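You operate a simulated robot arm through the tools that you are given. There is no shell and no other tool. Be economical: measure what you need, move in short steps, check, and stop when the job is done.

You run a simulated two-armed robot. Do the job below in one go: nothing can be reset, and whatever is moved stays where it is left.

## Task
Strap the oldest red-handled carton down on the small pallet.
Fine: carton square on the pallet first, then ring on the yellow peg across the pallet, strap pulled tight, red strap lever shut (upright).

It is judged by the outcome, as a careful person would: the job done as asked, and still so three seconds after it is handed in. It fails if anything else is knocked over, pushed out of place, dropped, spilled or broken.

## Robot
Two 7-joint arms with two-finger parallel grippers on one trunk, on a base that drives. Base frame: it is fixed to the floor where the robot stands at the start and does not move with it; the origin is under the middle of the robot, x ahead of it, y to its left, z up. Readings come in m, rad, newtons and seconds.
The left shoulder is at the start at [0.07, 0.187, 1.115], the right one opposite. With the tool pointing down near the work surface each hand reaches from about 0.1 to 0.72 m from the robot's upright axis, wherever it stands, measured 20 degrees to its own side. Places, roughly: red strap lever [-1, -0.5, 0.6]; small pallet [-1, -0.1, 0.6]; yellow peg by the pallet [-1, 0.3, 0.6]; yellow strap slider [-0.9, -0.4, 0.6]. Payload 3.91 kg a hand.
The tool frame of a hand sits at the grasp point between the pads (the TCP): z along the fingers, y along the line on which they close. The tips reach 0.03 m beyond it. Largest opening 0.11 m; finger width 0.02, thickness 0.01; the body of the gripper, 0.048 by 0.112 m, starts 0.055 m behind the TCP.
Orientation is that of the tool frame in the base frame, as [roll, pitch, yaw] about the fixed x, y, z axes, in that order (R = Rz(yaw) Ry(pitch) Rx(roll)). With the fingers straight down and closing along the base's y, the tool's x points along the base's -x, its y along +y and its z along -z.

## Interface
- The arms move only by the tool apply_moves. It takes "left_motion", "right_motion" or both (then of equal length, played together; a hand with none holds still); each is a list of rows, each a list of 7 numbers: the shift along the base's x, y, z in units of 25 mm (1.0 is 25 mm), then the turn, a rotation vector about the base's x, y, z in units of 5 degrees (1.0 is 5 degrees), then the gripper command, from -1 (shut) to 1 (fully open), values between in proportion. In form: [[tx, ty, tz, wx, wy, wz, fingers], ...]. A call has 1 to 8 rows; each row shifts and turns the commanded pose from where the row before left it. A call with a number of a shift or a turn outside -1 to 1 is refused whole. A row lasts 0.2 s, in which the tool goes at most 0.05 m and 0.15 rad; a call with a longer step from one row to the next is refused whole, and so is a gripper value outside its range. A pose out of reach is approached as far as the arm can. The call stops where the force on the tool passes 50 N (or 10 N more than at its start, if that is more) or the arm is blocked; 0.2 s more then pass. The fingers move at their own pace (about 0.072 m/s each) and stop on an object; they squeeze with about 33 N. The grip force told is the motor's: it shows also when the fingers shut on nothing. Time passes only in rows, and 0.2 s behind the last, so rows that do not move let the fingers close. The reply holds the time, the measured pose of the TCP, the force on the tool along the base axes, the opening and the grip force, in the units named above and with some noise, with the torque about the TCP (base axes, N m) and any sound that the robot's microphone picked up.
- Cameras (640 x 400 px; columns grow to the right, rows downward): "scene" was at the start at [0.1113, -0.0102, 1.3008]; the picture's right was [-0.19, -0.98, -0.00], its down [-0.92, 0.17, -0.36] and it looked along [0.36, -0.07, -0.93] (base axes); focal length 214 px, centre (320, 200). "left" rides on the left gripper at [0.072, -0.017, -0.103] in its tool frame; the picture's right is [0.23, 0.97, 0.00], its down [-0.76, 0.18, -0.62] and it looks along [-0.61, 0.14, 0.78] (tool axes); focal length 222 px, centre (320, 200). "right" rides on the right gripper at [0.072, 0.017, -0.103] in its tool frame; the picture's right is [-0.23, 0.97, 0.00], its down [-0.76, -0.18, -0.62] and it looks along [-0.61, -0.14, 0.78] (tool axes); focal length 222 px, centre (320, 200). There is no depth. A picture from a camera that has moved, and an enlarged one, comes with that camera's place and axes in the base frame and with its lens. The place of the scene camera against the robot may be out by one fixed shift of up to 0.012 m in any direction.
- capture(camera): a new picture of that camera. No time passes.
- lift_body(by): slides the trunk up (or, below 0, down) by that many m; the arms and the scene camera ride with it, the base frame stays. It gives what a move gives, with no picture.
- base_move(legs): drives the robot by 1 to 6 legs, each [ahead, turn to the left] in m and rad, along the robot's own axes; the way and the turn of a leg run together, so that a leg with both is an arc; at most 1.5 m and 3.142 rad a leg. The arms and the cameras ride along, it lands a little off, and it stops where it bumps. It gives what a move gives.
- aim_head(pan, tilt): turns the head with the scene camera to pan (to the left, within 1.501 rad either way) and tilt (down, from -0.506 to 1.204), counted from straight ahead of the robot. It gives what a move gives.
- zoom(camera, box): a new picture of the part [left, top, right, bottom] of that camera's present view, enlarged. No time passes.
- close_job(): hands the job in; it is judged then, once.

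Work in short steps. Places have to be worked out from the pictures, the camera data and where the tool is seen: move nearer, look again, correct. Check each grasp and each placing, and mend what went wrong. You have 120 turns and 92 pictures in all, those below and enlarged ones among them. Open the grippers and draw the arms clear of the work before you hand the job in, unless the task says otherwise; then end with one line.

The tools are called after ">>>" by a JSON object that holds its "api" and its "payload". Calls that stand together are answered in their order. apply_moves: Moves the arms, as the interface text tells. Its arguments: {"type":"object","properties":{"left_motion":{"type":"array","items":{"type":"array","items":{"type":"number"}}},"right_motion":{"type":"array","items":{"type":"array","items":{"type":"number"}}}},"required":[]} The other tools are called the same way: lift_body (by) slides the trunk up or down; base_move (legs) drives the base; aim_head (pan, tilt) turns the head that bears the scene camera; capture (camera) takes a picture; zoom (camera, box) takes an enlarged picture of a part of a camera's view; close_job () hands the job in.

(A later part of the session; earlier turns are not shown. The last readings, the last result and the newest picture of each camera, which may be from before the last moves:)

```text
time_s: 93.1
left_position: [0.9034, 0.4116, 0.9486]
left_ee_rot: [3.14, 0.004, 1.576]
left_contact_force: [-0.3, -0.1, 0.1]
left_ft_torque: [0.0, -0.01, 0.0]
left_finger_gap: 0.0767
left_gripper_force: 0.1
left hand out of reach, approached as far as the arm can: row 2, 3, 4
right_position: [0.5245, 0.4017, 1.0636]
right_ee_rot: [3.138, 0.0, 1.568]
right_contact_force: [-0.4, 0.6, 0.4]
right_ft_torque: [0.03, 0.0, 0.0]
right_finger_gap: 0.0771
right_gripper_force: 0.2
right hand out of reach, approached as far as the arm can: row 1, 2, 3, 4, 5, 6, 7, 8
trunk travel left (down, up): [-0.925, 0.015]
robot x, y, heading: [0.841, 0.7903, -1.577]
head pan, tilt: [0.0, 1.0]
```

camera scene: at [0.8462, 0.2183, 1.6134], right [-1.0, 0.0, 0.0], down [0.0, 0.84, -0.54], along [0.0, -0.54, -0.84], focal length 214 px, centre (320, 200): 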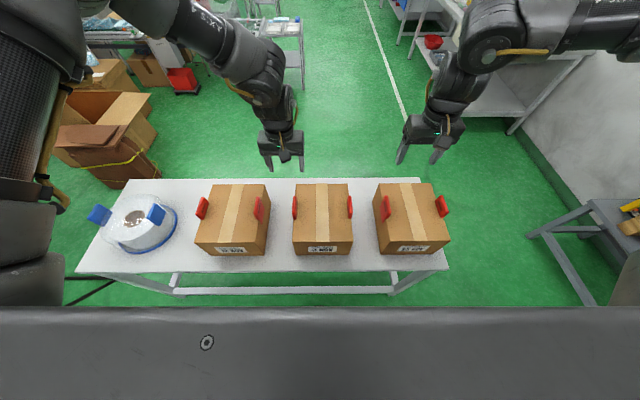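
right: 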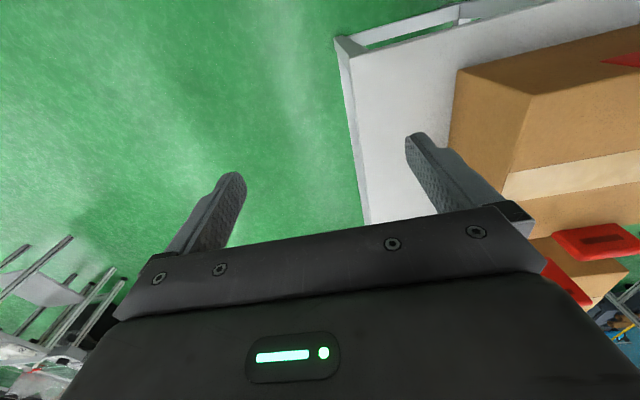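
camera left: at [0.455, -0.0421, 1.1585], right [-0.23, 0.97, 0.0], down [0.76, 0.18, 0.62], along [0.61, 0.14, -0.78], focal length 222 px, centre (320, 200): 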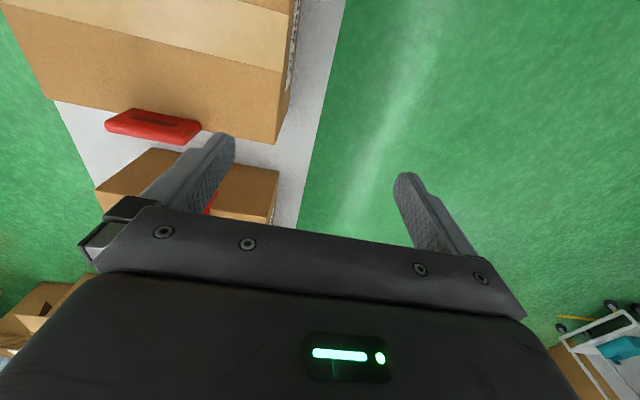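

The left arm loosens, the right is still stuck. I look at the right arm's shape.

>>> {"api": "aim_head", "payload": {"pan": -0.9, "tilt": 0.7}}

>>> {"api": "capture", "payload": {"camera": "scene"}}

>>> {"api": "aim_head", "payload": {"pan": 0.9, "tilt": 0.7}}

>>> {"api": "capture", "payload": {"camera": "scene"}}

```text
time_s: 94.3
left_position: [0.9053, 0.4102, 0.9482]
left_ee_rot: [3.141, 0.002, 1.577]
left_contact_force: [0.7, -0.6, 0.0]
left_ft_torque: [0.0, -0.03, 0.01]
left_finger_gap: 0.077
left_gripper_force: 0.1
right_position: [0.5232, 0.4006, 1.064]
right_ee_rot: [3.139, -0.001, 1.568]
right_contact_force: [0.1, -0.2, -0.1]
right_ft_torque: [0.02, -0.03, 0.0]
right_finger_gap: 0.0769
right_gripper_force: 0.1
trunk travel left (down, up): [-0.925, 0.015]
robot x, y, heading: [0.8415, 0.7966, -1.572]
head pan, tilt: [-0.901, 0.7]
```

```text
67 pictures are left
camera scene: at [0.7806, 0.6916, 1.6367], right [-0.62, 0.78, 0.0], down [0.51, 0.4, -0.76], along [-0.6, -0.47, -0.64], focal length 214 px, centre (320, 200)
```

scene: 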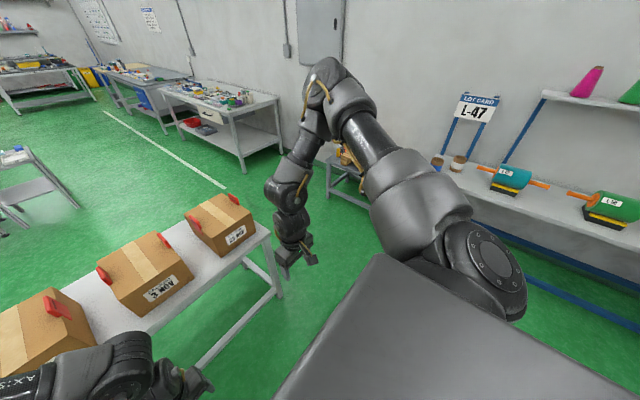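

```text
time_s: 96.1
left_position: [0.9043, 0.4124, 0.9489]
left_ee_rot: [-3.141, 0.005, 1.578]
left_contact_force: [-0.4, -0.1, 0.4]
left_ft_torque: [0.01, 0.0, -0.01]
left_finger_gap: 0.0771
left_gripper_force: 0.0
right_position: [0.5231, 0.4024, 1.0629]
right_ee_rot: [3.138, 0.001, 1.567]
right_contact_force: [-0.3, -0.5, -0.4]
right_ft_torque: [0.0, -0.01, 0.02]
right_finger_gap: 0.0768
right_gripper_force: 0.0
trunk travel left (down, up): [-0.925, 0.015]
robot x, y, heading: [0.8426, 0.7928, -1.574]
head pan, tilt: [0.901, 0.7]
```

```text
66 pictures are left
camera scene: at [0.9137, 0.6912, 1.6367], right [-0.62, -0.78, 0.0], down [-0.5, 0.4, -0.76], along [0.6, -0.48, -0.64], focal length 214 px, centre (320, 200)
```

scene: 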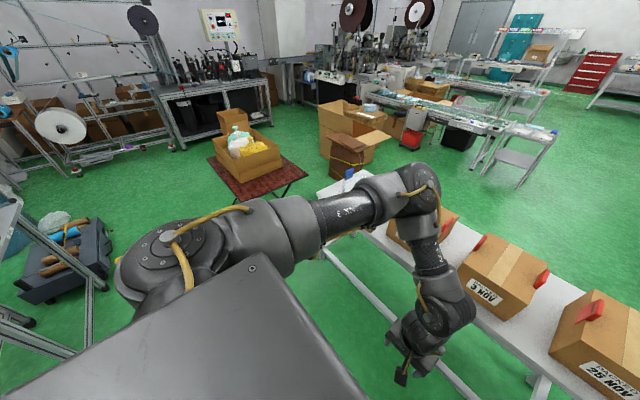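

The right forearm hangs straight below its elbow, so I think its wrist-bend joint is at a limit. I turn the right tool about z the other way to change the wrist configuration and probe inward.

>>> {"api": "apply_moves", "payload": {"right_motion": [[0, 0, 0, 0, 0, -1, 0.4], [0, 0, 0, 0, 0, -1, 0.4], [0, 0, 0, 0, 0, -1, 0.4], [0, 0, 0, 0, 0, -1, 0.4], [0, 0, 0, 0, 0, -1, 0.4], [0, 0, 0, 0, 0, -1, 0.4], [0, 0, 0, 0, 0, -1, 0.4], [0, 0, 0, 0, 0, -1, 0.4]]}}

>>> {"api": "apply_moves", "payload": {"right_motion": [[0, 0, 0, 0, 0, -1, 0.4], [0, 0, 0, 0, 0, -1, 0.4], [0, 0, 0, 0, 0, -1, 0.4], [0, 0, 0, 0, 0, -1, 0.4], [1, 0, 0, 0, 0, 0, 0.4], [1, 0, 0, 0, 0, 0, 0.4], [1, 0, 0, 0, 0, 0, 0.4], [1, 0, 0, 0, 0, 0, 0.4]]}}

```text
time_s: 97.9
left_position: [0.9027, 0.4105, 0.9489]
left_ee_rot: [3.141, 0.004, 1.575]
left_contact_force: [-0.2, -0.6, -1.2]
left_ft_torque: [-0.01, 0.02, 0.0]
left_finger_gap: 0.0771
left_gripper_force: 0.1
right_position: [0.3618, 0.3764, 1.07]
right_ee_rot: [3.137, -0.001, 0.87]
right_contact_force: [-0.9, -0.1, 0.0]
right_ft_torque: [0.04, 0.01, 0.02]
right_finger_gap: 0.0771
right_gripper_force: 0.1
right hand out of reach, approached as far as the arm can: row 2, 3, 4, 5, 6, 7, 8
trunk travel left (down, up): [-0.925, 0.015]
robot x, y, heading: [0.8405, 0.7976, -1.577]
head pan, tilt: [0.901, 0.7]
```

```text
time_s: 99.7
left_position: [0.9025, 0.4122, 0.9483]
left_ee_rot: [-3.14, 0.004, 1.575]
left_contact_force: [-0.2, -0.3, 0.0]
left_ft_torque: [-0.01, 0.01, 0.01]
left_finger_gap: 0.0769
left_gripper_force: 0.0
right_position: [0.2683, 0.3839, 1.0938]
right_ee_rot: [3.138, -0.004, 0.522]
right_contact_force: [-0.3, 0.4, -0.5]
right_ft_torque: [0.04, 0.05, -0.02]
right_finger_gap: 0.077
right_gripper_force: 0.2
right hand out of reach, approached as far as the arm can: row 1, 2, 3, 4, 5, 6, 7, 8
trunk travel left (down, up): [-0.925, 0.015]
robot x, y, heading: [0.8389, 0.7919, -1.568]
head pan, tilt: [0.901, 0.7]
```

Turning negative pushes the hand outward, so positive yaw is the freeing direction. I turn positive, aiming for the 180°-equivalent grasp.

>>> {"api": "apply_moves", "payload": {"right_motion": [[0.5, 0, 0, 0, 0, 1, 0.4], [0.5, 0, 0, 0, 0, 1, 0.4], [0.5, 0, 0, 0, 0, 1, 0.4], [0.5, 0, 0, 0, 0, 1, 0.4], [0.5, 0, 0, 0, 0, 1, 0.4], [0.5, 0, 0, 0, 0, 1, 0.4], [0.5, 0, 0, 0, 0, 1, 0.4], [0.5, 0, 0, 0, 0, 1, 0.4]]}}

>>> {"api": "apply_moves", "payload": {"right_motion": [[0.5, 0, 0, 0, 0, 1, 0.4], [0.5, 0, 0, 0, 0, 1, 0.4], [0.5, 0, 0, 0, 0, 1, 0.4], [0.5, 0, 0, 0, 0, 1, 0.4], [0.5, 0, 0, 0, 0, 1, 0.4], [0.5, 0, 0, 0, 0, 1, 0.4], [0.5, 0, 0, 0, 0, 1, 0.4], [0.5, 0, 0, 0, 0, 1, 0.4]]}}

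>>> {"api": "apply_moves", "payload": {"right_motion": [[0, 0, 0, 0, 0, 1, 0.4], [0, 0, 0, 0, 0, 1, 0.4], [0, 0, 0, 0, 0, 1, 0.4], [0, 0, 0, 0, 0, 1, 0.4], [0, 0, 0, 0, 0, 1, 0.4], [0, 0, 0, 0, 0, 1, 0.4], [0, 0, 0, 0, 0, 1, 0.4], [0, 0, 0, 0, 0, 1, 0.4]]}}

>>> {"api": "apply_moves", "payload": {"right_motion": [[0.5, 0, 0, 0, 0, 1, 0.4], [0.5, 0, 0, 0, 0, 1, 0.4], [0.5, 0, 0, 0, 0, 1, 0.4], [0.5, 0, 0, 0, 0, 1, 0.4], [0.5, 0, 0, 0, 0, 1, 0.4], [0.5, 0, 0, 0, 0, 1, 0.4], [0.5, 0, 0, 0, 0, 1, 0.4], [0.5, 0, 0, 0, 0, 1, 0.4]]}}

```text
time_s: 101.5
left_position: [0.9049, 0.4099, 0.9487]
left_ee_rot: [3.142, 0.003, 1.577]
left_contact_force: [0.3, 0.6, -0.1]
left_ft_torque: [0.01, -0.02, -0.01]
left_finger_gap: 0.0769
left_gripper_force: 0.0
right_position: [0.3703, 0.3836, 1.095]
right_ee_rot: [3.14, 0.0, 1.217]
right_contact_force: [-0.7, 0.8, -0.1]
right_ft_torque: [-0.03, -0.01, -0.01]
right_finger_gap: 0.077
right_gripper_force: 0.1
trunk travel left (down, up): [-0.925, 0.015]
robot x, y, heading: [0.8423, 0.7942, -1.574]
head pan, tilt: [0.901, 0.7]
```

```text
time_s: 103.3
left_position: [0.904, 0.4117, 0.9472]
left_ee_rot: [-3.141, 0.003, 1.577]
left_contact_force: [0.6, -0.8, -0.9]
left_ft_torque: [-0.02, 0.04, 0.0]
left_finger_gap: 0.077
left_gripper_force: 0.0
right_position: [0.4692, 0.3837, 1.0934]
right_ee_rot: [3.139, 0.0, 1.917]
right_contact_force: [-0.4, -0.1, 0.0]
right_ft_torque: [-0.01, 0.01, 0.0]
right_finger_gap: 0.0773
right_gripper_force: 0.1
trunk travel left (down, up): [-0.925, 0.015]
robot x, y, heading: [0.8408, 0.793, -1.569]
head pan, tilt: [0.901, 0.7]
```

```text
time_s: 105.1
left_position: [0.9036, 0.413, 0.9486]
left_ee_rot: [-3.141, 0.003, 1.577]
left_contact_force: [0.0, -0.1, -0.7]
left_ft_torque: [-0.02, -0.02, -0.04]
left_finger_gap: 0.0769
left_gripper_force: 0.1
right_position: [0.4681, 0.3847, 1.0947]
right_ee_rot: [3.139, 0.001, 2.615]
right_contact_force: [0.0, 0.8, -0.4]
right_ft_torque: [0.02, -0.01, 0.01]
right_finger_gap: 0.0771
right_gripper_force: 0.1
trunk travel left (down, up): [-0.925, 0.015]
robot x, y, heading: [0.8445, 0.7957, -1.576]
head pan, tilt: [0.901, 0.7]
```

```text
time_s: 106.9
left_position: [0.905, 0.4118, 0.9485]
left_ee_rot: [-3.141, 0.004, 1.576]
left_contact_force: [0.0, 0.0, -0.3]
left_ft_torque: [0.01, 0.0, 0.0]
left_finger_gap: 0.077
left_gripper_force: 0.0
right_position: [0.5617, 0.383, 1.1017]
right_ee_rot: [3.14, 0.002, -2.969]
right_contact_force: [0.0, 0.5, 0.4]
right_ft_torque: [0.0, -0.04, 0.03]
right_finger_gap: 0.0771
right_gripper_force: 0.1
right hand out of reach, approached as far as the arm can: row 8
trunk travel left (down, up): [-0.925, 0.015]
robot x, y, heading: [0.8428, 0.7922, -1.571]
head pan, tilt: [0.901, 0.7]
```

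Good progress. I finish the turn to the 180°-equivalent, then probe inward.

>>> {"api": "apply_moves", "payload": {"right_motion": [[-0.4, 0, 0, 0, 0, 1, 0.4], [-0.4, 0, 0, 0, 0, 1, 0.4], [0, 0, 0, 0, 0, 1, 0.4], [0, 0, 0, 0, 0, 1, 0.4], [0, 0, 0, 0, 0, 1, 0.4], [0, 0, 0, 0, 0, 1, 0.4], [0, 0, 0, 0, 0, 1, 0.4], [0, 0, 0, 0, 0, 1, 0.4]]}}

>>> {"api": "apply_moves", "payload": {"right_motion": [[0, 0, 0, 0, 0, 1, 0.4], [0, 0, 0, 0, 0, 1, 0.4], [0, 0, 0, 0, 0, 1, 0.4], [0, 0, 0, 0, 0, 1, 0.4], [0, 0, 0, 0, 0, 1, 0.4], [0, 0, 0, 0, 0, 1, 0.4], [0, 0, 0, 0, 0, 1, 0.4], [0, 0, 0, 0, 0, 1, 0.4]]}}

>>> {"api": "apply_moves", "payload": {"right_motion": [[1, 0, 0, 0, 0, 0, 0.4], [1, 0, 0, 0, 0, 0, 0.4], [1, 0, 0, 0, 0, 0, 0.4], [1, 0, 0, 0, 0, 0, 0.4], [1, 0, 0, 0, 0, 0, 0.4], [1, 0, 0, 0, 0, 0, 0.4]]}}

```text
time_s: 108.7
left_position: [0.903, 0.411, 0.9481]
left_ee_rot: [3.141, 0.003, 1.576]
left_contact_force: [-1.4, -0.5, -0.8]
left_ft_torque: [-0.01, 0.01, -0.01]
left_finger_gap: 0.0771
left_gripper_force: 0.1
right_position: [0.5407, 0.3862, 1.1022]
right_ee_rot: [3.14, 0.002, -2.271]
right_contact_force: [0.0, -0.3, 0.2]
right_ft_torque: [0.01, -0.05, -0.01]
right_finger_gap: 0.0771
right_gripper_force: 0.1
trunk travel left (down, up): [-0.925, 0.015]
robot x, y, heading: [0.8408, 0.7934, -1.577]
head pan, tilt: [0.901, 0.7]
```

```text
time_s: 110.5
left_position: [0.9035, 0.4118, 0.9491]
left_ee_rot: [3.142, 0.003, 1.578]
left_contact_force: [-0.5, 0.5, 0.2]
left_ft_torque: [0.03, 0.02, 0.01]
left_finger_gap: 0.0771
left_gripper_force: 0.0
right_position: [0.5395, 0.3852, 1.103]
right_ee_rot: [3.141, 0.004, -1.575]
right_contact_force: [-0.6, 0.8, 0.7]
right_ft_torque: [-0.03, 0.03, 0.0]
right_finger_gap: 0.077
right_gripper_force: 0.0
trunk travel left (down, up): [-0.925, 0.015]
robot x, y, heading: [0.8426, 0.7924, -1.576]
head pan, tilt: [0.901, 0.7]
```

```text
time_s: 111.9
left_position: [0.9037, 0.4115, 0.9479]
left_ee_rot: [3.141, 0.003, 1.575]
left_contact_force: [0.4, -0.1, 0.2]
left_ft_torque: [-0.02, 0.02, 0.0]
left_finger_gap: 0.0772
left_gripper_force: 0.2
right_position: [0.6027, 0.3954, 1.1606]
right_ee_rot: [3.139, 0.0, -1.575]
right_contact_force: [-0.7, -0.5, 0.3]
right_ft_torque: [0.0, 0.02, 0.0]
right_finger_gap: 0.0772
right_gripper_force: 0.0
right hand out of reach, approached as far as the arm can: row 2, 3, 4, 5, 6
trunk travel left (down, up): [-0.925, 0.015]
robot x, y, heading: [0.8388, 0.7924, -1.577]
head pan, tilt: [0.901, 0.7]
```

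Still limited further in. I probe upward-then-inward to learn the shape of the limit.

>>> {"api": "apply_moves", "payload": {"right_motion": [[0, 0, 1, 0, 0, 0, 0.4], [0, 0, 1, 0, 0, 0, 0.4], [0, 0, 1, 0, 0, 0, 0.4], [0, 0, 1, 0, 0, 0, 0.4], [1, 0, 0, 0, 0, 0, 0.4], [1, 0, 0, 0, 0, 0, 0.4], [1, 0, 0, 0, 0, 0, 0.4], [1, 0, 0, 0, 0, 0, 0.4]]}}

>>> {"api": "apply_moves", "payload": {"right_motion": [[0, 1, 0, 0, 0, 0, 0.4], [0, 1, 0, 0, 0, 0, 0.4], [0, 1, 0, 0, 0, 0, 0.4], [0, 1, 0, 0, 0, 0, 0.4], [0, 1, 0, 0, 0, 0, 0.4], [0, 1, 0, 0, 0, 0, 0.4], [1, 0, 0, 0, 0, 0, 0.4], [1, 0, 0, 0, 0, 0, 0.4]]}}

>>> {"api": "aim_head", "payload": {"pan": -0.9, "tilt": 0.7}}

>>> {"api": "capture", "payload": {"camera": "scene"}}

```text
time_s: 113.7
left_position: [0.9038, 0.4115, 0.9481]
left_ee_rot: [-3.14, 0.003, 1.576]
left_contact_force: [-0.3, 0.5, -0.1]
left_ft_torque: [-0.01, 0.01, 0.01]
left_finger_gap: 0.077
left_gripper_force: 0.0
right_position: [0.6363, 0.3957, 1.2596]
right_ee_rot: [-3.141, 0.003, -1.576]
right_contact_force: [0.5, 0.1, -0.9]
right_ft_torque: [-0.01, -0.01, 0.01]
right_finger_gap: 0.077
right_gripper_force: 0.1
right hand out of reach, approached as far as the arm can: row 6, 7, 8
trunk travel left (down, up): [-0.925, 0.015]
robot x, y, heading: [0.8395, 0.7935, -1.574]
head pan, tilt: [0.901, 0.7]
```

```text
time_s: 115.5
left_position: [0.9021, 0.4123, 0.95]
left_ee_rot: [-3.14, 0.003, 1.574]
left_contact_force: [0.6, -0.2, 0.0]
left_ft_torque: [0.02, -0.03, -0.03]
left_finger_gap: 0.0772
left_gripper_force: 0.2
right_position: [0.6398, 0.4445, 1.2841]
right_ee_rot: [-3.141, 0.001, -1.578]
right_contact_force: [0.8, -0.1, 0.5]
right_ft_torque: [-0.02, 0.02, -0.03]
right_finger_gap: 0.0769
right_gripper_force: 0.1
right hand out of reach, approached as far as the arm can: row 2, 3, 4, 5, 6, 7, 8
trunk travel left (down, up): [-0.925, 0.015]
robot x, y, heading: [0.8418, 0.7933, -1.572]
head pan, tilt: [0.901, 0.7]
```

```text
time_s: 117.3
left_position: [0.9043, 0.411, 0.9494]
left_ee_rot: [3.141, 0.004, 1.576]
left_contact_force: [-0.6, 0.2, 0.0]
left_ft_torque: [0.04, 0.02, -0.02]
left_finger_gap: 0.0771
left_gripper_force: 0.1
right_position: [0.6383, 0.4435, 1.2836]
right_ee_rot: [3.141, 0.0, -1.576]
right_contact_force: [-0.5, -0.7, 0.1]
right_ft_torque: [0.02, -0.01, 0.02]
right_finger_gap: 0.077
right_gripper_force: 0.0
trunk travel left (down, up): [-0.925, 0.015]
robot x, y, heading: [0.8418, 0.7925, -1.573]
head pan, tilt: [-0.901, 0.7]
```

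```text
65 pictures are left
camera scene: at [0.7807, 0.6916, 1.6367], right [-0.62, 0.79, 0.0], down [0.51, 0.4, -0.76], along [-0.6, -0.47, -0.64], focal length 214 px, centre (320, 200)
```

scene: 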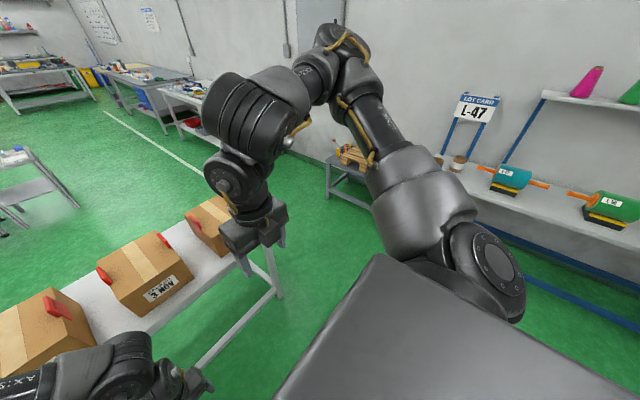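

The upper arm is pointing outward and hasn't moved. I'll swing the hand far outward with the arm stretched, then sweep it inward while stretched so that the upper arm follows.

>>> {"api": "apply_moves", "payload": {"right_motion": [[-1, 0, -0.4, 0, 0, 0, 0.4], [-1, 0, -0.4, 0, 0, 0, 0.4], [-1, 0, -0.4, 0, 0, 0, 0.4], [-1, 0, -0.4, 0, 0, 0, 0.4], [-1, 0, 0, 0, 0, 0, 0.4], [-1, 0, 0, 0, 0, 0, 0.4], [-1, 0, 0, 0, 0, 0, 0.4], [-1, 0, 0, 0, 0, 0, 0.4]]}}

>>> {"api": "apply_moves", "payload": {"right_motion": [[-1, -0.8, 0, 0, 0, 0, 0.4], [-1, -0.8, 0, 0, 0, 0, 0.4], [-1, -0.8, 0, 0, 0, 0, 0.4], [-1, -0.8, 0, 0, 0, 0, 0.4], [-1, -0.8, 0, 0, 0, 0, 0.4], [-1, -0.8, 0, 0, 0, 0, 0.4], [-1, -0.8, 0, 0, 0, 0, 0.4], [-1, -0.8, 0, 0, 0, 0, 0.4]]}}

>>> {"api": "apply_moves", "payload": {"right_motion": [[0.8, -0.8, 0, 0, 0, 0, 0.4], [0.8, -0.8, 0, 0, 0, 0, 0.4], [0.8, -0.8, 0, 0, 0, 0, 0.4], [0.8, -0.8, 0, 0, 0, 0, 0.4], [1, -0.6, 0, 0, 0, 0, 0.4], [1, -0.6, 0, 0, 0, 0, 0.4], [1, -0.6, 0, 0, 0, 0, 0.4], [1, -0.6, 0, 0, 0, 0, 0.4]]}}

```text
time_s: 119.1
left_position: [0.9029, 0.413, 0.9492]
left_ee_rot: [3.139, 0.004, 1.575]
left_contact_force: [-0.8, 0.9, 0.0]
left_ft_torque: [0.0, 0.0, -0.02]
left_finger_gap: 0.077
left_gripper_force: 0.0
right_position: [0.4362, 0.4451, 1.2438]
right_ee_rot: [3.142, 0.0, -1.574]
right_contact_force: [0.2, -0.2, 0.0]
right_ft_torque: [0.0, -0.01, 0.0]
right_finger_gap: 0.0769
right_gripper_force: 0.1
trunk travel left (down, up): [-0.925, 0.015]
robot x, y, heading: [0.8384, 0.792, -1.574]
head pan, tilt: [-0.901, 0.7]
```

```text
time_s: 120.9
left_position: [0.9026, 0.4103, 0.9484]
left_ee_rot: [3.141, 0.001, 1.577]
left_contact_force: [0.6, -0.9, -0.4]
left_ft_torque: [0.02, -0.06, -0.04]
left_finger_gap: 0.0771
left_gripper_force: 0.0
right_position: [0.2388, 0.2793, 1.2409]
right_ee_rot: [3.138, 0.002, -1.574]
right_contact_force: [0.0, -0.4, 0.1]
right_ft_torque: [0.02, 0.0, 0.02]
right_finger_gap: 0.0771
right_gripper_force: 0.1
trunk travel left (down, up): [-0.925, 0.015]
robot x, y, heading: [0.8409, 0.7928, -1.575]
head pan, tilt: [-0.901, 0.7]
```

```text
time_s: 122.7
left_position: [0.9036, 0.4112, 0.9491]
left_ee_rot: [3.14, 0.005, 1.576]
left_contact_force: [0.1, -0.6, 0.8]
left_ft_torque: [0.02, 0.01, 0.0]
left_finger_gap: 0.077
left_gripper_force: 0.1
right_position: [0.4156, 0.174, 1.2425]
right_ee_rot: [3.139, -0.003, -1.576]
right_contact_force: [0.1, -0.2, -0.4]
right_ft_torque: [0.01, 0.01, -0.03]
right_finger_gap: 0.0767
right_gripper_force: 0.0
right hand out of reach, approached as far as the arm can: row 7, 8
trunk travel left (down, up): [-0.925, 0.015]
robot x, y, heading: [0.8412, 0.7966, -1.572]
head pan, tilt: [-0.901, 0.7]
```

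Now stretched at the reach limit; I sweep inward.

>>> {"api": "apply_moves", "payload": {"right_motion": [[1, 0.2, 0, 0, 0, 0, 0.4], [1, 0, 0, 0, 0, 0, 0.4], [1, 0, 0, 0, 0, 0, 0.4], [1, 0, 0, 0, 0, 0, 0.4], [1, 0, 0, 0, 0, 0, 0.4], [1, 0, 0, 0, 0, 0, 0.4], [1, 0, 0, 0, 0, 0, 0.4], [1, 0, 0, 0, 0, 0, 0.4]]}}

>>> {"api": "capture", "payload": {"camera": "scene"}}

```text
time_s: 124.5
left_position: [0.9033, 0.4123, 0.9492]
left_ee_rot: [-3.14, 0.004, 1.574]
left_contact_force: [-0.3, 0.1, 0.4]
left_ft_torque: [0.01, 0.03, -0.01]
left_finger_gap: 0.0771
left_gripper_force: 0.0
right_position: [0.5666, 0.2491, 1.252]
right_ee_rot: [3.141, -0.001, -1.576]
right_contact_force: [-0.5, 0.4, -0.7]
right_ft_torque: [0.02, -0.03, 0.02]
right_finger_gap: 0.0771
right_gripper_force: 0.1
right hand out of reach, approached as far as the arm can: row 2, 3, 4, 5, 6, 7, 8
trunk travel left (down, up): [-0.925, 0.015]
robot x, y, heading: [0.8367, 0.7945, -1.57]
head pan, tilt: [-0.901, 0.7]
```

```text
64 pictures are left
camera scene: at [0.7814, 0.6923, 1.6368], right [-0.62, 0.79, 0.0], down [0.51, 0.4, -0.77], along [-0.6, -0.47, -0.64], focal length 214 px, centre (320, 200)
```

scene: 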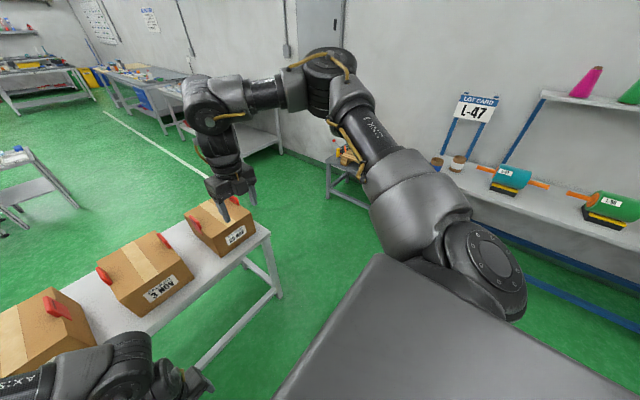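

The right shoulder is at its limit for coming inward, while the left arm works well across the midline. So I'll put the carton off to my right: left hand near the centreline (−0.06), right hand 0.275 to the right, with hands only ~0.11 below the shoulders. I set that posture in free space.

>>> {"api": "apply_moves", "payload": {"left_motion": [[0, 0, 0.95, 0, 0, 0, 0.4], [0, 0, 0.95, 0, 0, 0, 0.4], [-0.2, -0.3, 0.95, 0, 0, 0, 0.4], [-0.2, -0.3, 0.95, 0, 0, 0, 0.4], [-0.4, -0.3, 0.95, 0, 0, 0, 0.4], [-0.4, -0.3, 0.95, 0, 0, 0, 0.4], [-0.4, -0.3, 0.95, 0, 0, 0, 0.4], [-0.4, -0.3, 0.95, 0, 0, 0, 0.4]], "right_motion": [[0, 1, 0, 0, 0, 0, 0.4], [0, 0.76, 1, 0, 0, 0, 0.4], [0, 0, 1.0, 0, 0, 0, 0.4], [0, 0, 0.12, 0, 0, 0, 0.4], [0, 0, 0, 0, 0, 0, 0.4], [0, 0, 0, 0, 0, 0, 0.4], [0, 0, 0, 0, 0, 0, 0.4], [0, 0, 0, 0, 0, 0, 0.4]]}}

>>> {"api": "apply_moves", "payload": {"left_motion": [[-0.4, -0.4, 0.95, 0, 0, 0, 0.4], [-0.4, -0.4, 0.95, 0, 0, 0, 0.4], [-0.4, -0.4, 0.95, 0, 0, 0, 0.4], [-0.4, -0.4, 0.95, 0, 0, 0, 0.4], [-0.4, -0.4, 0.95, 0, 0, 0, 0.4], [-0.4, -0.4, 0.95, 0, 0, 0, 0.4], [-0.4, -0.4, 0.95, 0, 0, 0, 0.4], [-0.4, 0, 0, 0, 0, 0, 0.4]]}}

```text
time_s: 126.3
left_position: [0.8533, 0.3653, 1.1415]
left_ee_rot: [3.14, 0.004, 1.575]
left_contact_force: [-1.3, 1.1, 0.1]
left_ft_torque: [0.0, 0.0, 0.01]
left_finger_gap: 0.0772
left_gripper_force: 0.0
right_position: [0.566, 0.2934, 1.3026]
right_ee_rot: [3.141, 0.0, -1.576]
right_contact_force: [0.3, 0.4, -1.2]
right_ft_torque: [0.0, 0.0, -0.01]
right_finger_gap: 0.0769
right_gripper_force: 0.0
trunk travel left (down, up): [-0.925, 0.015]
robot x, y, heading: [0.842, 0.7931, -1.575]
head pan, tilt: [-0.901, 0.7]
```

```text
time_s: 128.1
left_position: [0.773, 0.2943, 1.3055]
left_ee_rot: [3.14, 0.004, 1.574]
left_contact_force: [-0.1, 0.6, -0.3]
left_ft_torque: [-0.02, 0.01, 0.02]
left_finger_gap: 0.077
left_gripper_force: 0.0
right_position: [0.5646, 0.293, 1.3025]
right_ee_rot: [3.14, 0.001, -1.577]
right_contact_force: [-0.3, -0.3, -0.8]
right_ft_torque: [-0.01, -0.02, -0.01]
right_finger_gap: 0.0769
right_gripper_force: 0.0
trunk travel left (down, up): [-0.925, 0.015]
robot x, y, heading: [0.8417, 0.7972, -1.573]
head pan, tilt: [-0.901, 0.7]
```

The posture works. I drive to bring the hands over the handles (shift +0.167, −0.508).

>>> {"api": "base_move", "payload": {"legs": [[0, 0.318], [0.535, 0], [0, -0.318]]}}

>>> {"api": "aim_head", "payload": {"pan": -0.3, "tilt": 1.0}}

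>>> {"api": "capture", "payload": {"camera": "scene"}}

```text
time_s: 133.2
left_position: [0.9581, -0.2224, 1.3053]
left_ee_rot: [-3.141, 0.003, 1.594]
left_contact_force: [-0.4, -0.4, -0.3]
left_ft_torque: [0.0, 0.0, -0.02]
left_finger_gap: 0.0768
left_gripper_force: 0.0
right_position: [0.7488, -0.2283, 1.3025]
right_ee_rot: [3.137, 0.002, -1.557]
right_contact_force: [0.5, -0.2, 0.5]
right_ft_torque: [0.01, 0.01, -0.03]
right_finger_gap: 0.0769
right_gripper_force: 0.0
trunk travel left (down, up): [-0.925, 0.015]
robot x, y, heading: [1.0134, 0.2779, -1.557]
head pan, tilt: [-0.901, 0.7]
```

```text
time_s: 134.2
left_position: [0.9553, -0.222, 1.3052]
left_ee_rot: [-3.141, 0.005, 1.593]
left_contact_force: [0.7, -0.5, 0.1]
left_ft_torque: [0.01, 0.01, -0.03]
left_finger_gap: 0.0769
left_gripper_force: 0.1
right_position: [0.747, -0.2279, 1.3014]
right_ee_rot: [3.139, 0.0, -1.556]
right_contact_force: [0.1, -0.1, -0.1]
right_ft_torque: [0.01, 0.01, -0.01]
right_finger_gap: 0.0769
right_gripper_force: 0.1
trunk travel left (down, up): [-0.925, 0.015]
robot x, y, heading: [1.0137, 0.2799, -1.559]
head pan, tilt: [-0.3, 1.0]
```

```text
63 pictures are left
camera scene: at [1.0003, 0.1627, 1.6134], right [-0.96, 0.28, 0.0], down [0.24, 0.81, -0.54], along [-0.15, -0.52, -0.84], focal length 214 px, centre (320, 200)
```

scene: 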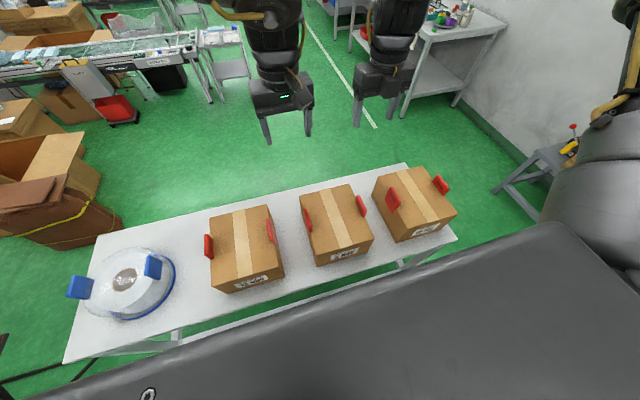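

No bump. I zoom in to re-measure the handles from this second viewpoint.

>>> {"api": "zoom", "payload": {"camera": "scene", "box": [280, 170, 400, 270]}}

>>> {"api": "capture", "payload": {"camera": "left"}}

>>> {"api": "capture", "payload": {"camera": "right"}}

```text
4.00 times, centred on (340, 220) of scene
camera zoom: at [1.0003, 0.1627, 1.6134], right [-0.96, 0.28, 0.0], down [0.24, 0.81, -0.54], along [-0.15, -0.52, -0.84], focal length 858 px, centre (240, 120)
```

zoom: 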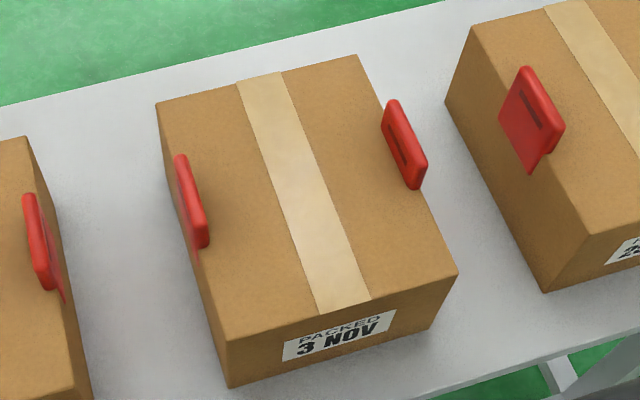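

```text
61 pictures are left
camera left: at [0.9363, -0.1488, 1.4094], right [0.97, 0.25, 0.0], down [0.19, -0.76, 0.63], along [0.16, -0.61, -0.78], focal length 222 px, centre (320, 200)
```

left: 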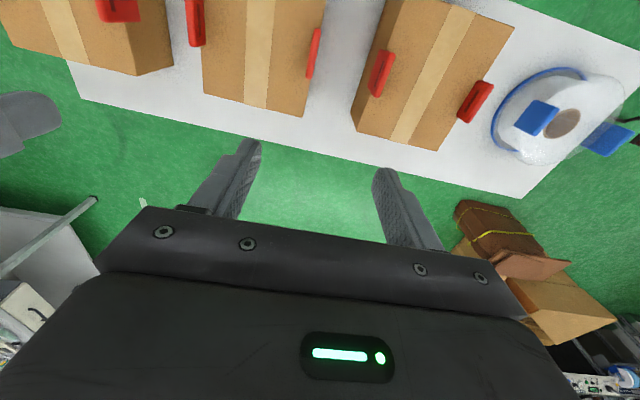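

```text
60 pictures are left
camera right: at [0.7304, -0.2994, 1.4049], right [-0.98, 0.21, 0.0], down [0.17, 0.76, 0.62], along [0.13, 0.61, -0.78], focal length 222 px, centre (320, 200)
```

right: 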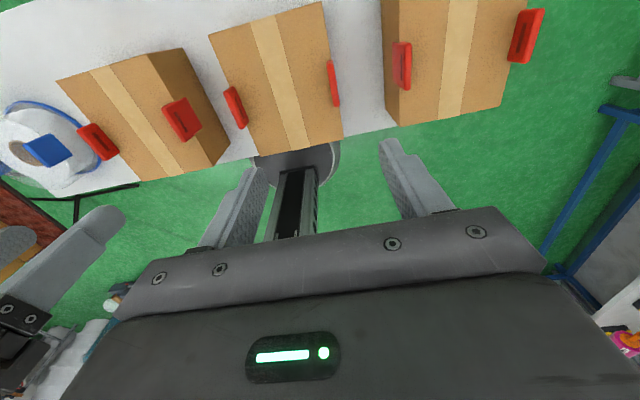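

Handles located at about (0.942, −0.205) and (0.723, −0.205). I align the hands over them and lower the trunk so TCPs are at z≈0.96, just above the handles.

>>> {"api": "apply_moves", "payload": {"left_motion": [[-0.26, 0.34, 0, 0, 0, -0.25, 0.4], [-0.26, 0.34, 0.1, 0, 0, 0, 0.4]], "right_motion": [[-0.48, 0.46, 0.1, 0, 0, -0.17, 0.4], [-0.48, 0.46, 0.14, 0, 0, 0, 0.4]]}}

>>> {"api": "lift_body", "payload": {"by": -0.34}}

>>> {"api": "capture", "payload": {"camera": "left"}}

>>> {"api": "capture", "payload": {"camera": "right"}}

```text
time_s: 134.8
left_position: [0.94, -0.2019, 1.3072]
left_ee_rot: [3.139, 0.004, 1.57]
left_contact_force: [-0.2, 0.7, 0.9]
left_ft_torque: [-0.02, -0.01, -0.01]
left_finger_gap: 0.077
left_gripper_force: 0.0
right_position: [0.7215, -0.2017, 1.3111]
right_ee_rot: [3.141, -0.002, -1.572]
right_contact_force: [-0.6, 0.5, -1.1]
right_ft_torque: [-0.05, -0.02, 0.0]
right_finger_gap: 0.0771
right_gripper_force: 0.1
trunk travel left (down, up): [-0.925, 0.015]
robot x, y, heading: [1.014, 0.2815, -1.557]
head pan, tilt: [-0.3, 1.0]
```

```text
time_s: 138.2
left_position: [0.9419, -0.2054, 0.9674]
left_ee_rot: [3.141, 0.003, 1.573]
left_contact_force: [0.0, 0.3, -0.6]
left_ft_torque: [0.01, -0.01, 0.0]
left_finger_gap: 0.077
left_gripper_force: 0.0
right_position: [0.724, -0.2027, 0.971]
right_ee_rot: [-3.141, 0.0, -1.572]
right_contact_force: [-0.1, 0.2, -0.4]
right_ft_torque: [0.01, 0.01, -0.02]
right_finger_gap: 0.0771
right_gripper_force: 0.0
trunk travel left (down, up): [-0.585, 0.355]
robot x, y, heading: [1.0142, 0.2803, -1.557]
head pan, tilt: [-0.3, 1.0]
```

```text
59 pictures are left
camera left: at [0.925, -0.1317, 1.0707], right [0.97, 0.23, 0.0], down [0.18, -0.76, 0.63], along [0.14, -0.61, -0.78], focal length 222 px, centre (320, 200)
```

left: 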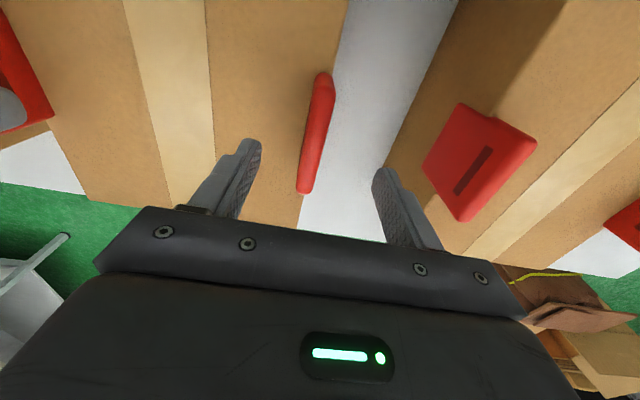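

```text
58 pictures are left
camera right: at [0.7058, -0.2757, 1.0733], right [-0.97, 0.23, 0.0], down [0.18, 0.76, 0.62], along [0.14, 0.61, -0.78], focal length 222 px, centre (320, 200)
```

right: 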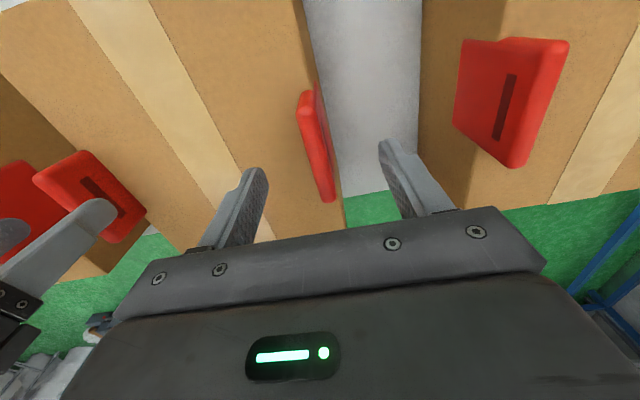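

Both handles sit centred between the fingers. I lower to TCP ≈0.912 (fingertips just above carton top).

>>> {"api": "apply_moves", "payload": {"left_motion": [[-0.16, 0, -0.7, 0, 0, 0, 0.4], [0, 0, -0.7, 0, 0, 0, 0.4], [0, 0, -0.7, 0, 0, 0, 0.4]], "right_motion": [[0.14, 0, -0.78, 0, 0, 0, 0.4], [0, 0, -0.78, 0, 0, 0, 0.4], [0, 0, -0.78, 0, 0, 0, 0.4]]}}

>>> {"api": "capture", "payload": {"camera": "left"}}

>>> {"api": "capture", "payload": {"camera": "scene"}}

```text
time_s: 139.2
left_position: [0.9385, -0.2012, 0.9193]
left_ee_rot: [-3.135, 0.011, 1.572]
left_contact_force: [4.4, 2.4, 16.7]
left_ft_torque: [0.21, 0.49, -0.28]
left_finger_gap: 0.0749
left_gripper_force: 0.1
right_position: [0.7291, -0.2029, 0.9196]
right_ee_rot: [-3.141, -0.021, -1.576]
right_contact_force: [-5.3, 5.1, 25.1]
right_ft_torque: [0.38, -0.9, 0.45]
right_finger_gap: 0.0746
right_gripper_force: 0.0
trunk travel left (down, up): [-0.585, 0.355]
robot x, y, heading: [1.0131, 0.2782, -1.559]
head pan, tilt: [-0.3, 1.0]
stopped in row 3 (right hand): the force on the tool passed its limit at 59 N (the readings are from after the stop); the commanded pose is now the measured one
```

```text
57 pictures are left
camera left: at [0.9224, -0.1284, 1.0226], right [0.97, 0.23, -0.01], down [0.18, -0.75, 0.63], along [0.14, -0.62, -0.78], focal length 222 px, centre (320, 200)
```

left: 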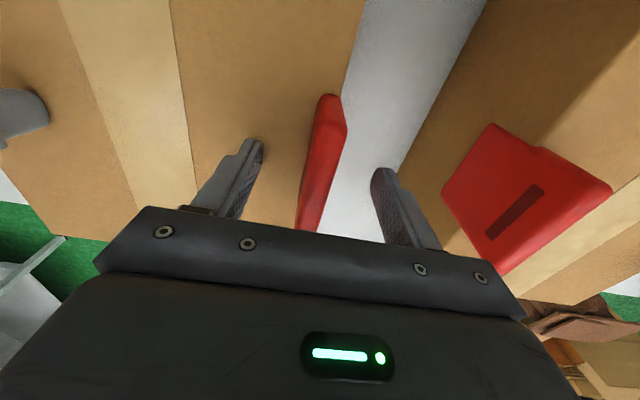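

```text
56 pictures are left
camera scene: at [1.0017, 0.1688, 1.2743], right [-0.96, 0.28, 0.0], down [0.24, 0.8, -0.54], along [-0.15, -0.52, -0.84], focal length 214 px, centre (320, 200)
```

scene: 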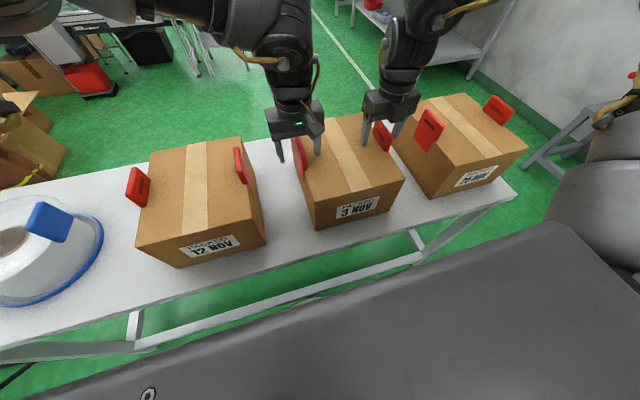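

The inner fingertips touched the carton top (so top ≈0.888). I rise 4 mm and close both hands on the handles.

>>> {"api": "apply_moves", "payload": {"left_motion": [[0, 0, 0.2, 0, 0, 0, 0.4], [0, 0, 0, 0, 0, 0, -1], [0, 0, 0, 0, 0, 0, -1], [0, 0, 0, 0, 0, 0, -1], [0, 0, 0, 0, 0, 0, -1], [0, 0, 0, 0, 0, 0, -1]], "right_motion": [[0, 0, 0.2, 0, 0, 0, 0.4], [0, 0, 0, 0, 0, 0, -1], [0, 0, 0, 0, 0, 0, -1], [0, 0, 0, 0, 0, 0, -1], [0, 0, 0, 0, 0, 0, -1], [0, 0, 0, 0, 0, 0, -1]]}}

```text
time_s: 140.6
left_position: [0.9383, -0.2065, 0.9197]
left_ee_rot: [-3.141, 0.005, 1.574]
left_contact_force: [-4.8, -2.0, 0.0]
left_ft_torque: [0.09, -0.49, 0.24]
left_finger_gap: 0.0141
left_gripper_force: 33.0
right_position: [0.7284, -0.2062, 0.9204]
right_ee_rot: [-3.14, -0.013, -1.575]
right_contact_force: [4.5, 5.2, 0.6]
right_ft_torque: [-0.82, 0.28, 0.71]
right_finger_gap: 0.0141
right_gripper_force: 33.3
trunk travel left (down, up): [-0.585, 0.355]
robot x, y, heading: [1.0123, 0.278, -1.555]
head pan, tilt: [-0.3, 1.0]
```

Both grip firmly (gap 14 mm). I lift with the trunk by 0.03 m as a test.

>>> {"api": "lift_body", "payload": {"by": 0.03}}

>>> {"api": "lift_body", "payload": {"by": 0.15}}

>>> {"api": "capture", "payload": {"camera": "scene"}}

```text
time_s: 141.3
left_position: [0.9368, -0.2071, 0.9497]
left_ee_rot: [-3.139, 0.004, 1.575]
left_contact_force: [-7.4, -4.8, -5.8]
left_ft_torque: [-0.12, -0.38, 0.28]
left_finger_gap: 0.0137
left_gripper_force: 33.2
right_position: [0.7277, -0.2085, 0.9497]
right_ee_rot: [-3.139, -0.011, -1.574]
right_contact_force: [5.5, 3.9, -6.6]
right_ft_torque: [0.03, 0.45, 0.71]
right_finger_gap: 0.014
right_gripper_force: 33.0
trunk travel left (down, up): [-0.615, 0.325]
robot x, y, heading: [1.0147, 0.283, -1.549]
head pan, tilt: [-0.3, 1.0]
```

```text
time_s: 143.1
left_position: [0.938, -0.2077, 1.0997]
left_ee_rot: [-3.14, 0.007, 1.572]
left_contact_force: [-6.8, -5.8, -6.3]
left_ft_torque: [-0.4, -0.37, 0.45]
left_finger_gap: 0.0139
left_gripper_force: 32.9
right_position: [0.7284, -0.2084, 1.099]
right_ee_rot: [-3.14, -0.013, -1.574]
right_contact_force: [6.6, 5.9, -6.2]
right_ft_torque: [0.35, 0.39, 0.67]
right_finger_gap: 0.0138
right_gripper_force: 32.4
trunk travel left (down, up): [-0.765, 0.175]
robot x, y, heading: [1.0158, 0.2735, -1.557]
head pan, tilt: [-0.3, 1.0]
```

```text
55 pictures are left
camera scene: at [1.0002, 0.1609, 1.4531], right [-0.96, 0.28, 0.0], down [0.24, 0.81, -0.54], along [-0.15, -0.52, -0.84], focal length 214 px, centre (320, 200)
```

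scene: 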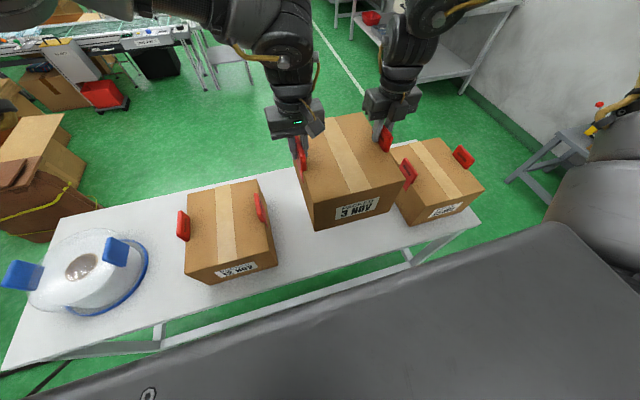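

The carton is lifted cleanly (~1.3 kg). I raise more and back off, then turn to face −x well clear of the bench.

>>> {"api": "lift_body", "payload": {"by": 0.15}}

>>> {"api": "base_move", "payload": {"legs": [[-0.45, 0], [0, -1.585], [1.0, 0]]}}

>>> {"api": "capture", "payload": {"camera": "scene"}}

```text
time_s: 144.8
left_position: [0.9379, -0.2067, 1.25]
left_ee_rot: [-3.14, 0.004, 1.572]
left_contact_force: [-7.9, -5.6, -4.2]
left_ft_torque: [0.01, -0.26, 0.42]
left_finger_gap: 0.014
left_gripper_force: 33.6
right_position: [0.7272, -0.208, 1.2492]
right_ee_rot: [-3.138, -0.011, -1.575]
right_contact_force: [6.6, 5.4, -7.0]
right_ft_torque: [-0.11, 0.41, 0.65]
right_finger_gap: 0.0138
right_gripper_force: 33.2
trunk travel left (down, up): [-0.915, 0.025]
robot x, y, heading: [1.0119, 0.2786, -1.553]
head pan, tilt: [-0.3, 1.0]
```

```text
time_s: 156.2
left_position: [-0.4693, 0.8154, 1.2504]
left_ee_rot: [-3.139, 0.004, 0.002]
left_contact_force: [-5.1, 7.2, -5.9]
left_ft_torque: [-0.35, 0.05, 0.42]
left_finger_gap: 0.014
left_gripper_force: 33.4
right_position: [-0.4712, 1.0237, 1.2503]
right_ee_rot: [-3.141, -0.011, 3.137]
right_contact_force: [4.9, -7.4, -6.0]
right_ft_torque: [0.36, 0.02, 0.68]
right_finger_gap: 0.014
right_gripper_force: 33.1
trunk travel left (down, up): [-0.915, 0.025]
robot x, y, heading: [0.0137, 0.7411, -3.13]
head pan, tilt: [-0.3, 1.0]
```

```text
54 pictures are left
camera scene: at [-0.0961, 0.7588, 1.6033], right [0.28, 0.96, 0.0], down [0.81, -0.24, -0.54], along [-0.52, 0.15, -0.84], focal length 214 px, centre (320, 200)
```

scene: 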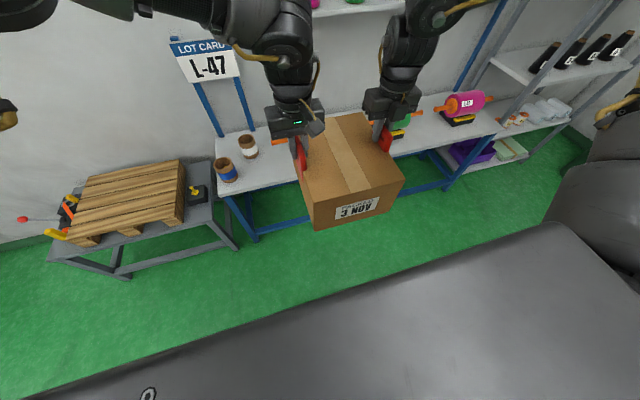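

Carton is held well. I drive to the pallet: turn left, go diagonally, and face −x at about (−0.36, −0.24).

>>> {"api": "base_move", "payload": {"legs": [[0, 1.195], [1.05, 0], [0, -1.205]]}}

>>> {"api": "capture", "payload": {"camera": "scene"}}

```text
time_s: 167.7
left_position: [-0.8304, -0.1736, 1.2493]
left_ee_rot: [-3.14, 0.005, -0.006]
left_contact_force: [-3.7, 3.3, -6.9]
left_ft_torque: [-0.48, 0.14, 0.25]
left_finger_gap: 0.014
left_gripper_force: 32.8
right_position: [-0.83, 0.035, 1.2489]
right_ee_rot: [-3.139, -0.013, 3.132]
right_contact_force: [4.3, -2.8, -4.6]
right_ft_torque: [0.34, -0.07, 0.67]
right_finger_gap: 0.0137
right_gripper_force: 33.2
trunk travel left (down, up): [-0.915, 0.025]
robot x, y, heading: [-0.3417, -0.2529, -3.133]
head pan, tilt: [-0.3, 1.0]
```

```text
53 pictures are left
camera scene: at [-0.4582, -0.2334, 1.6032], right [0.29, 0.96, 0.0], down [0.81, -0.24, -0.54], along [-0.52, 0.16, -0.84], focal length 214 px, centre (320, 200)
```

scene: 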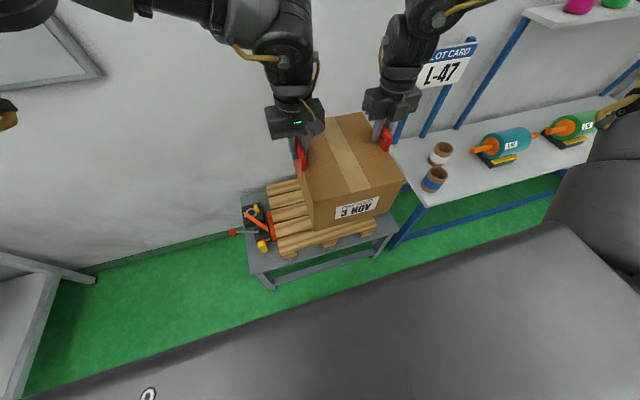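

Carton centre is at (−0.83, −0.07). I zoom at the pallet for a second position fix before advancing.

>>> {"api": "zoom", "payload": {"camera": "scene", "box": [220, 170, 420, 295]}}

```text
3.20 times, centred on (320, 232) of scene
camera zoom: at [-0.4582, -0.2334, 1.6032], right [0.29, 0.96, 0.0], down [0.81, -0.24, -0.54], along [-0.52, 0.16, -0.84], focal length 686 px, centre (320, 96)
```

zoom: 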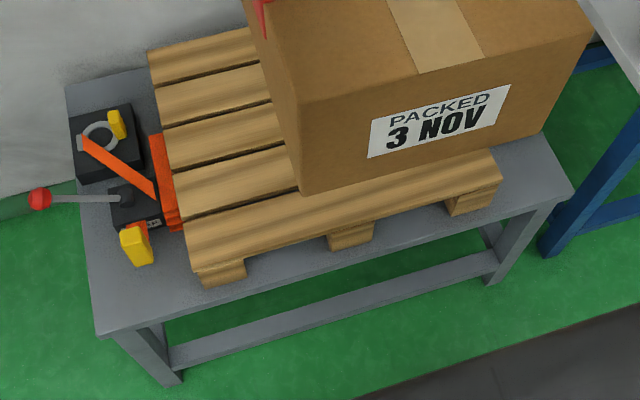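

Pallet centre fix: (−1.047, −0.066). I advance 0.217 m to bring the carton over it.

>>> {"api": "base_move", "payload": {"legs": [[0.1, 0], [0.117, 0]]}}

```text
time_s: 170.1
left_position: [-0.9608, -0.1514, 1.3336]
left_ee_rot: [-3.006, 0.274, 0.03]
left_contact_force: [-9.1, 18.4, -0.1]
left_ft_torque: [-0.5, -0.69, 0.75]
left_finger_gap: 0.021
left_gripper_force: 32.0
right_position: [-1.0001, 0.0558, 1.3303]
right_ee_rot: [-3.001, -0.34, 2.886]
right_contact_force: [7.0, -17.6, -10.6]
right_ft_torque: [1.54, 0.3, 0.26]
right_finger_gap: 0.0236
right_gripper_force: 32.9
trunk travel left (down, up): [-0.915, 0.025]
robot x, y, heading: [-0.5642, -0.2544, -3.129]
head pan, tilt: [-0.3, 1.0]
stopped in leg 2: the robot was blocked; the commanded pose is now the measured one
```

Something blocked the arms (tools tilted ~0.3 rad), likely an elbow against the wall. I look.

>>> {"api": "capture", "payload": {"camera": "scene"}}

```text
51 pictures are left
camera scene: at [-0.7077, -0.2352, 1.6047], right [0.28, 0.96, 0.01], down [0.82, -0.24, -0.52], along [-0.5, 0.15, -0.85], focal length 214 px, centre (320, 200)
```

scene: 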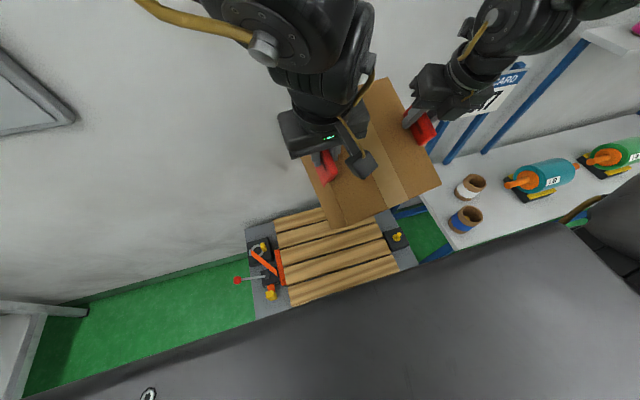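

The elbows hit the wall. I back off and look again.

>>> {"api": "base_move", "payload": {"legs": [[-0.2, 0]]}}

>>> {"api": "capture", "payload": {"camera": "scene"}}

```text
time_s: 171.6
left_position: [-0.8011, -0.1591, 1.3113]
left_ee_rot: [-3.02, 0.242, 0.047]
left_contact_force: [-0.3, 12.9, -5.3]
left_ft_torque: [-1.06, -0.72, -0.5]
left_finger_gap: 0.0179
left_gripper_force: 33.5
right_position: [-0.8232, 0.0509, 1.3009]
right_ee_rot: [-3.057, -0.286, 2.975]
right_contact_force: [2.6, -14.1, -9.7]
right_ft_torque: [1.65, 0.6, 0.4]
right_finger_gap: 0.0182
right_gripper_force: 33.5
trunk travel left (down, up): [-0.915, 0.025]
robot x, y, heading: [-0.3932, -0.255, -3.13]
head pan, tilt: [-0.3, 1.0]
stopped in leg 1: the robot was blocked; the commanded pose is now the measured one
```

```text
50 pictures are left
camera scene: at [-0.4917, -0.2351, 1.6037], right [0.28, 0.96, 0.0], down [0.8, -0.24, -0.55], along [-0.52, 0.15, -0.84], focal length 214 px, centre (320, 200)
```

scene: 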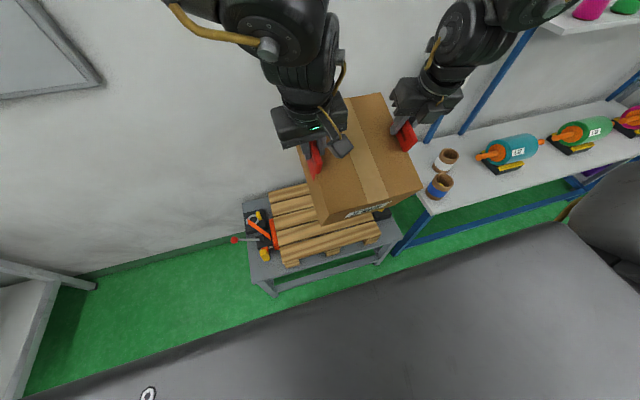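

I look up along the arms to see which link is near the wall.

>>> {"api": "aim_head", "payload": {"pan": -0.15, "tilt": 0.45}}

>>> {"api": "capture", "payload": {"camera": "scene"}}

```text
time_s: 172.5
left_position: [-0.746, -0.1544, 1.3288]
left_ee_rot: [-3.013, 0.292, 0.032]
left_contact_force: [-17.3, 56.0, -2.1]
left_ft_torque: [0.46, -0.62, 0.58]
left_finger_gap: 0.0199
left_gripper_force: 32.2
right_position: [-0.7935, 0.0537, 1.3319]
right_ee_rot: [-2.982, -0.37, 2.9]
right_contact_force: [16.9, -55.9, -17.3]
right_ft_torque: [1.31, 0.87, 0.64]
right_finger_gap: 0.0257
right_gripper_force: 31.5
trunk travel left (down, up): [-0.915, 0.025]
robot x, y, heading: [-0.3937, -0.2545, -3.131]
head pan, tilt: [-0.15, 0.45]
```

```text
49 pictures are left
camera scene: at [-0.5349, -0.2386, 1.6481], right [0.14, 0.99, 0.0], down [0.44, -0.06, -0.9], along [-0.89, 0.12, -0.44], focal length 214 px, centre (320, 200)
```

scene: 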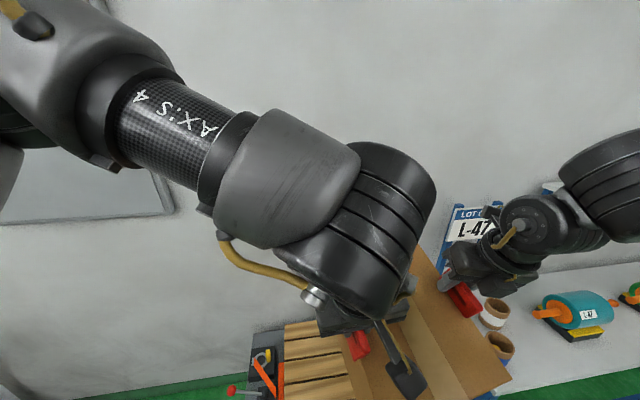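

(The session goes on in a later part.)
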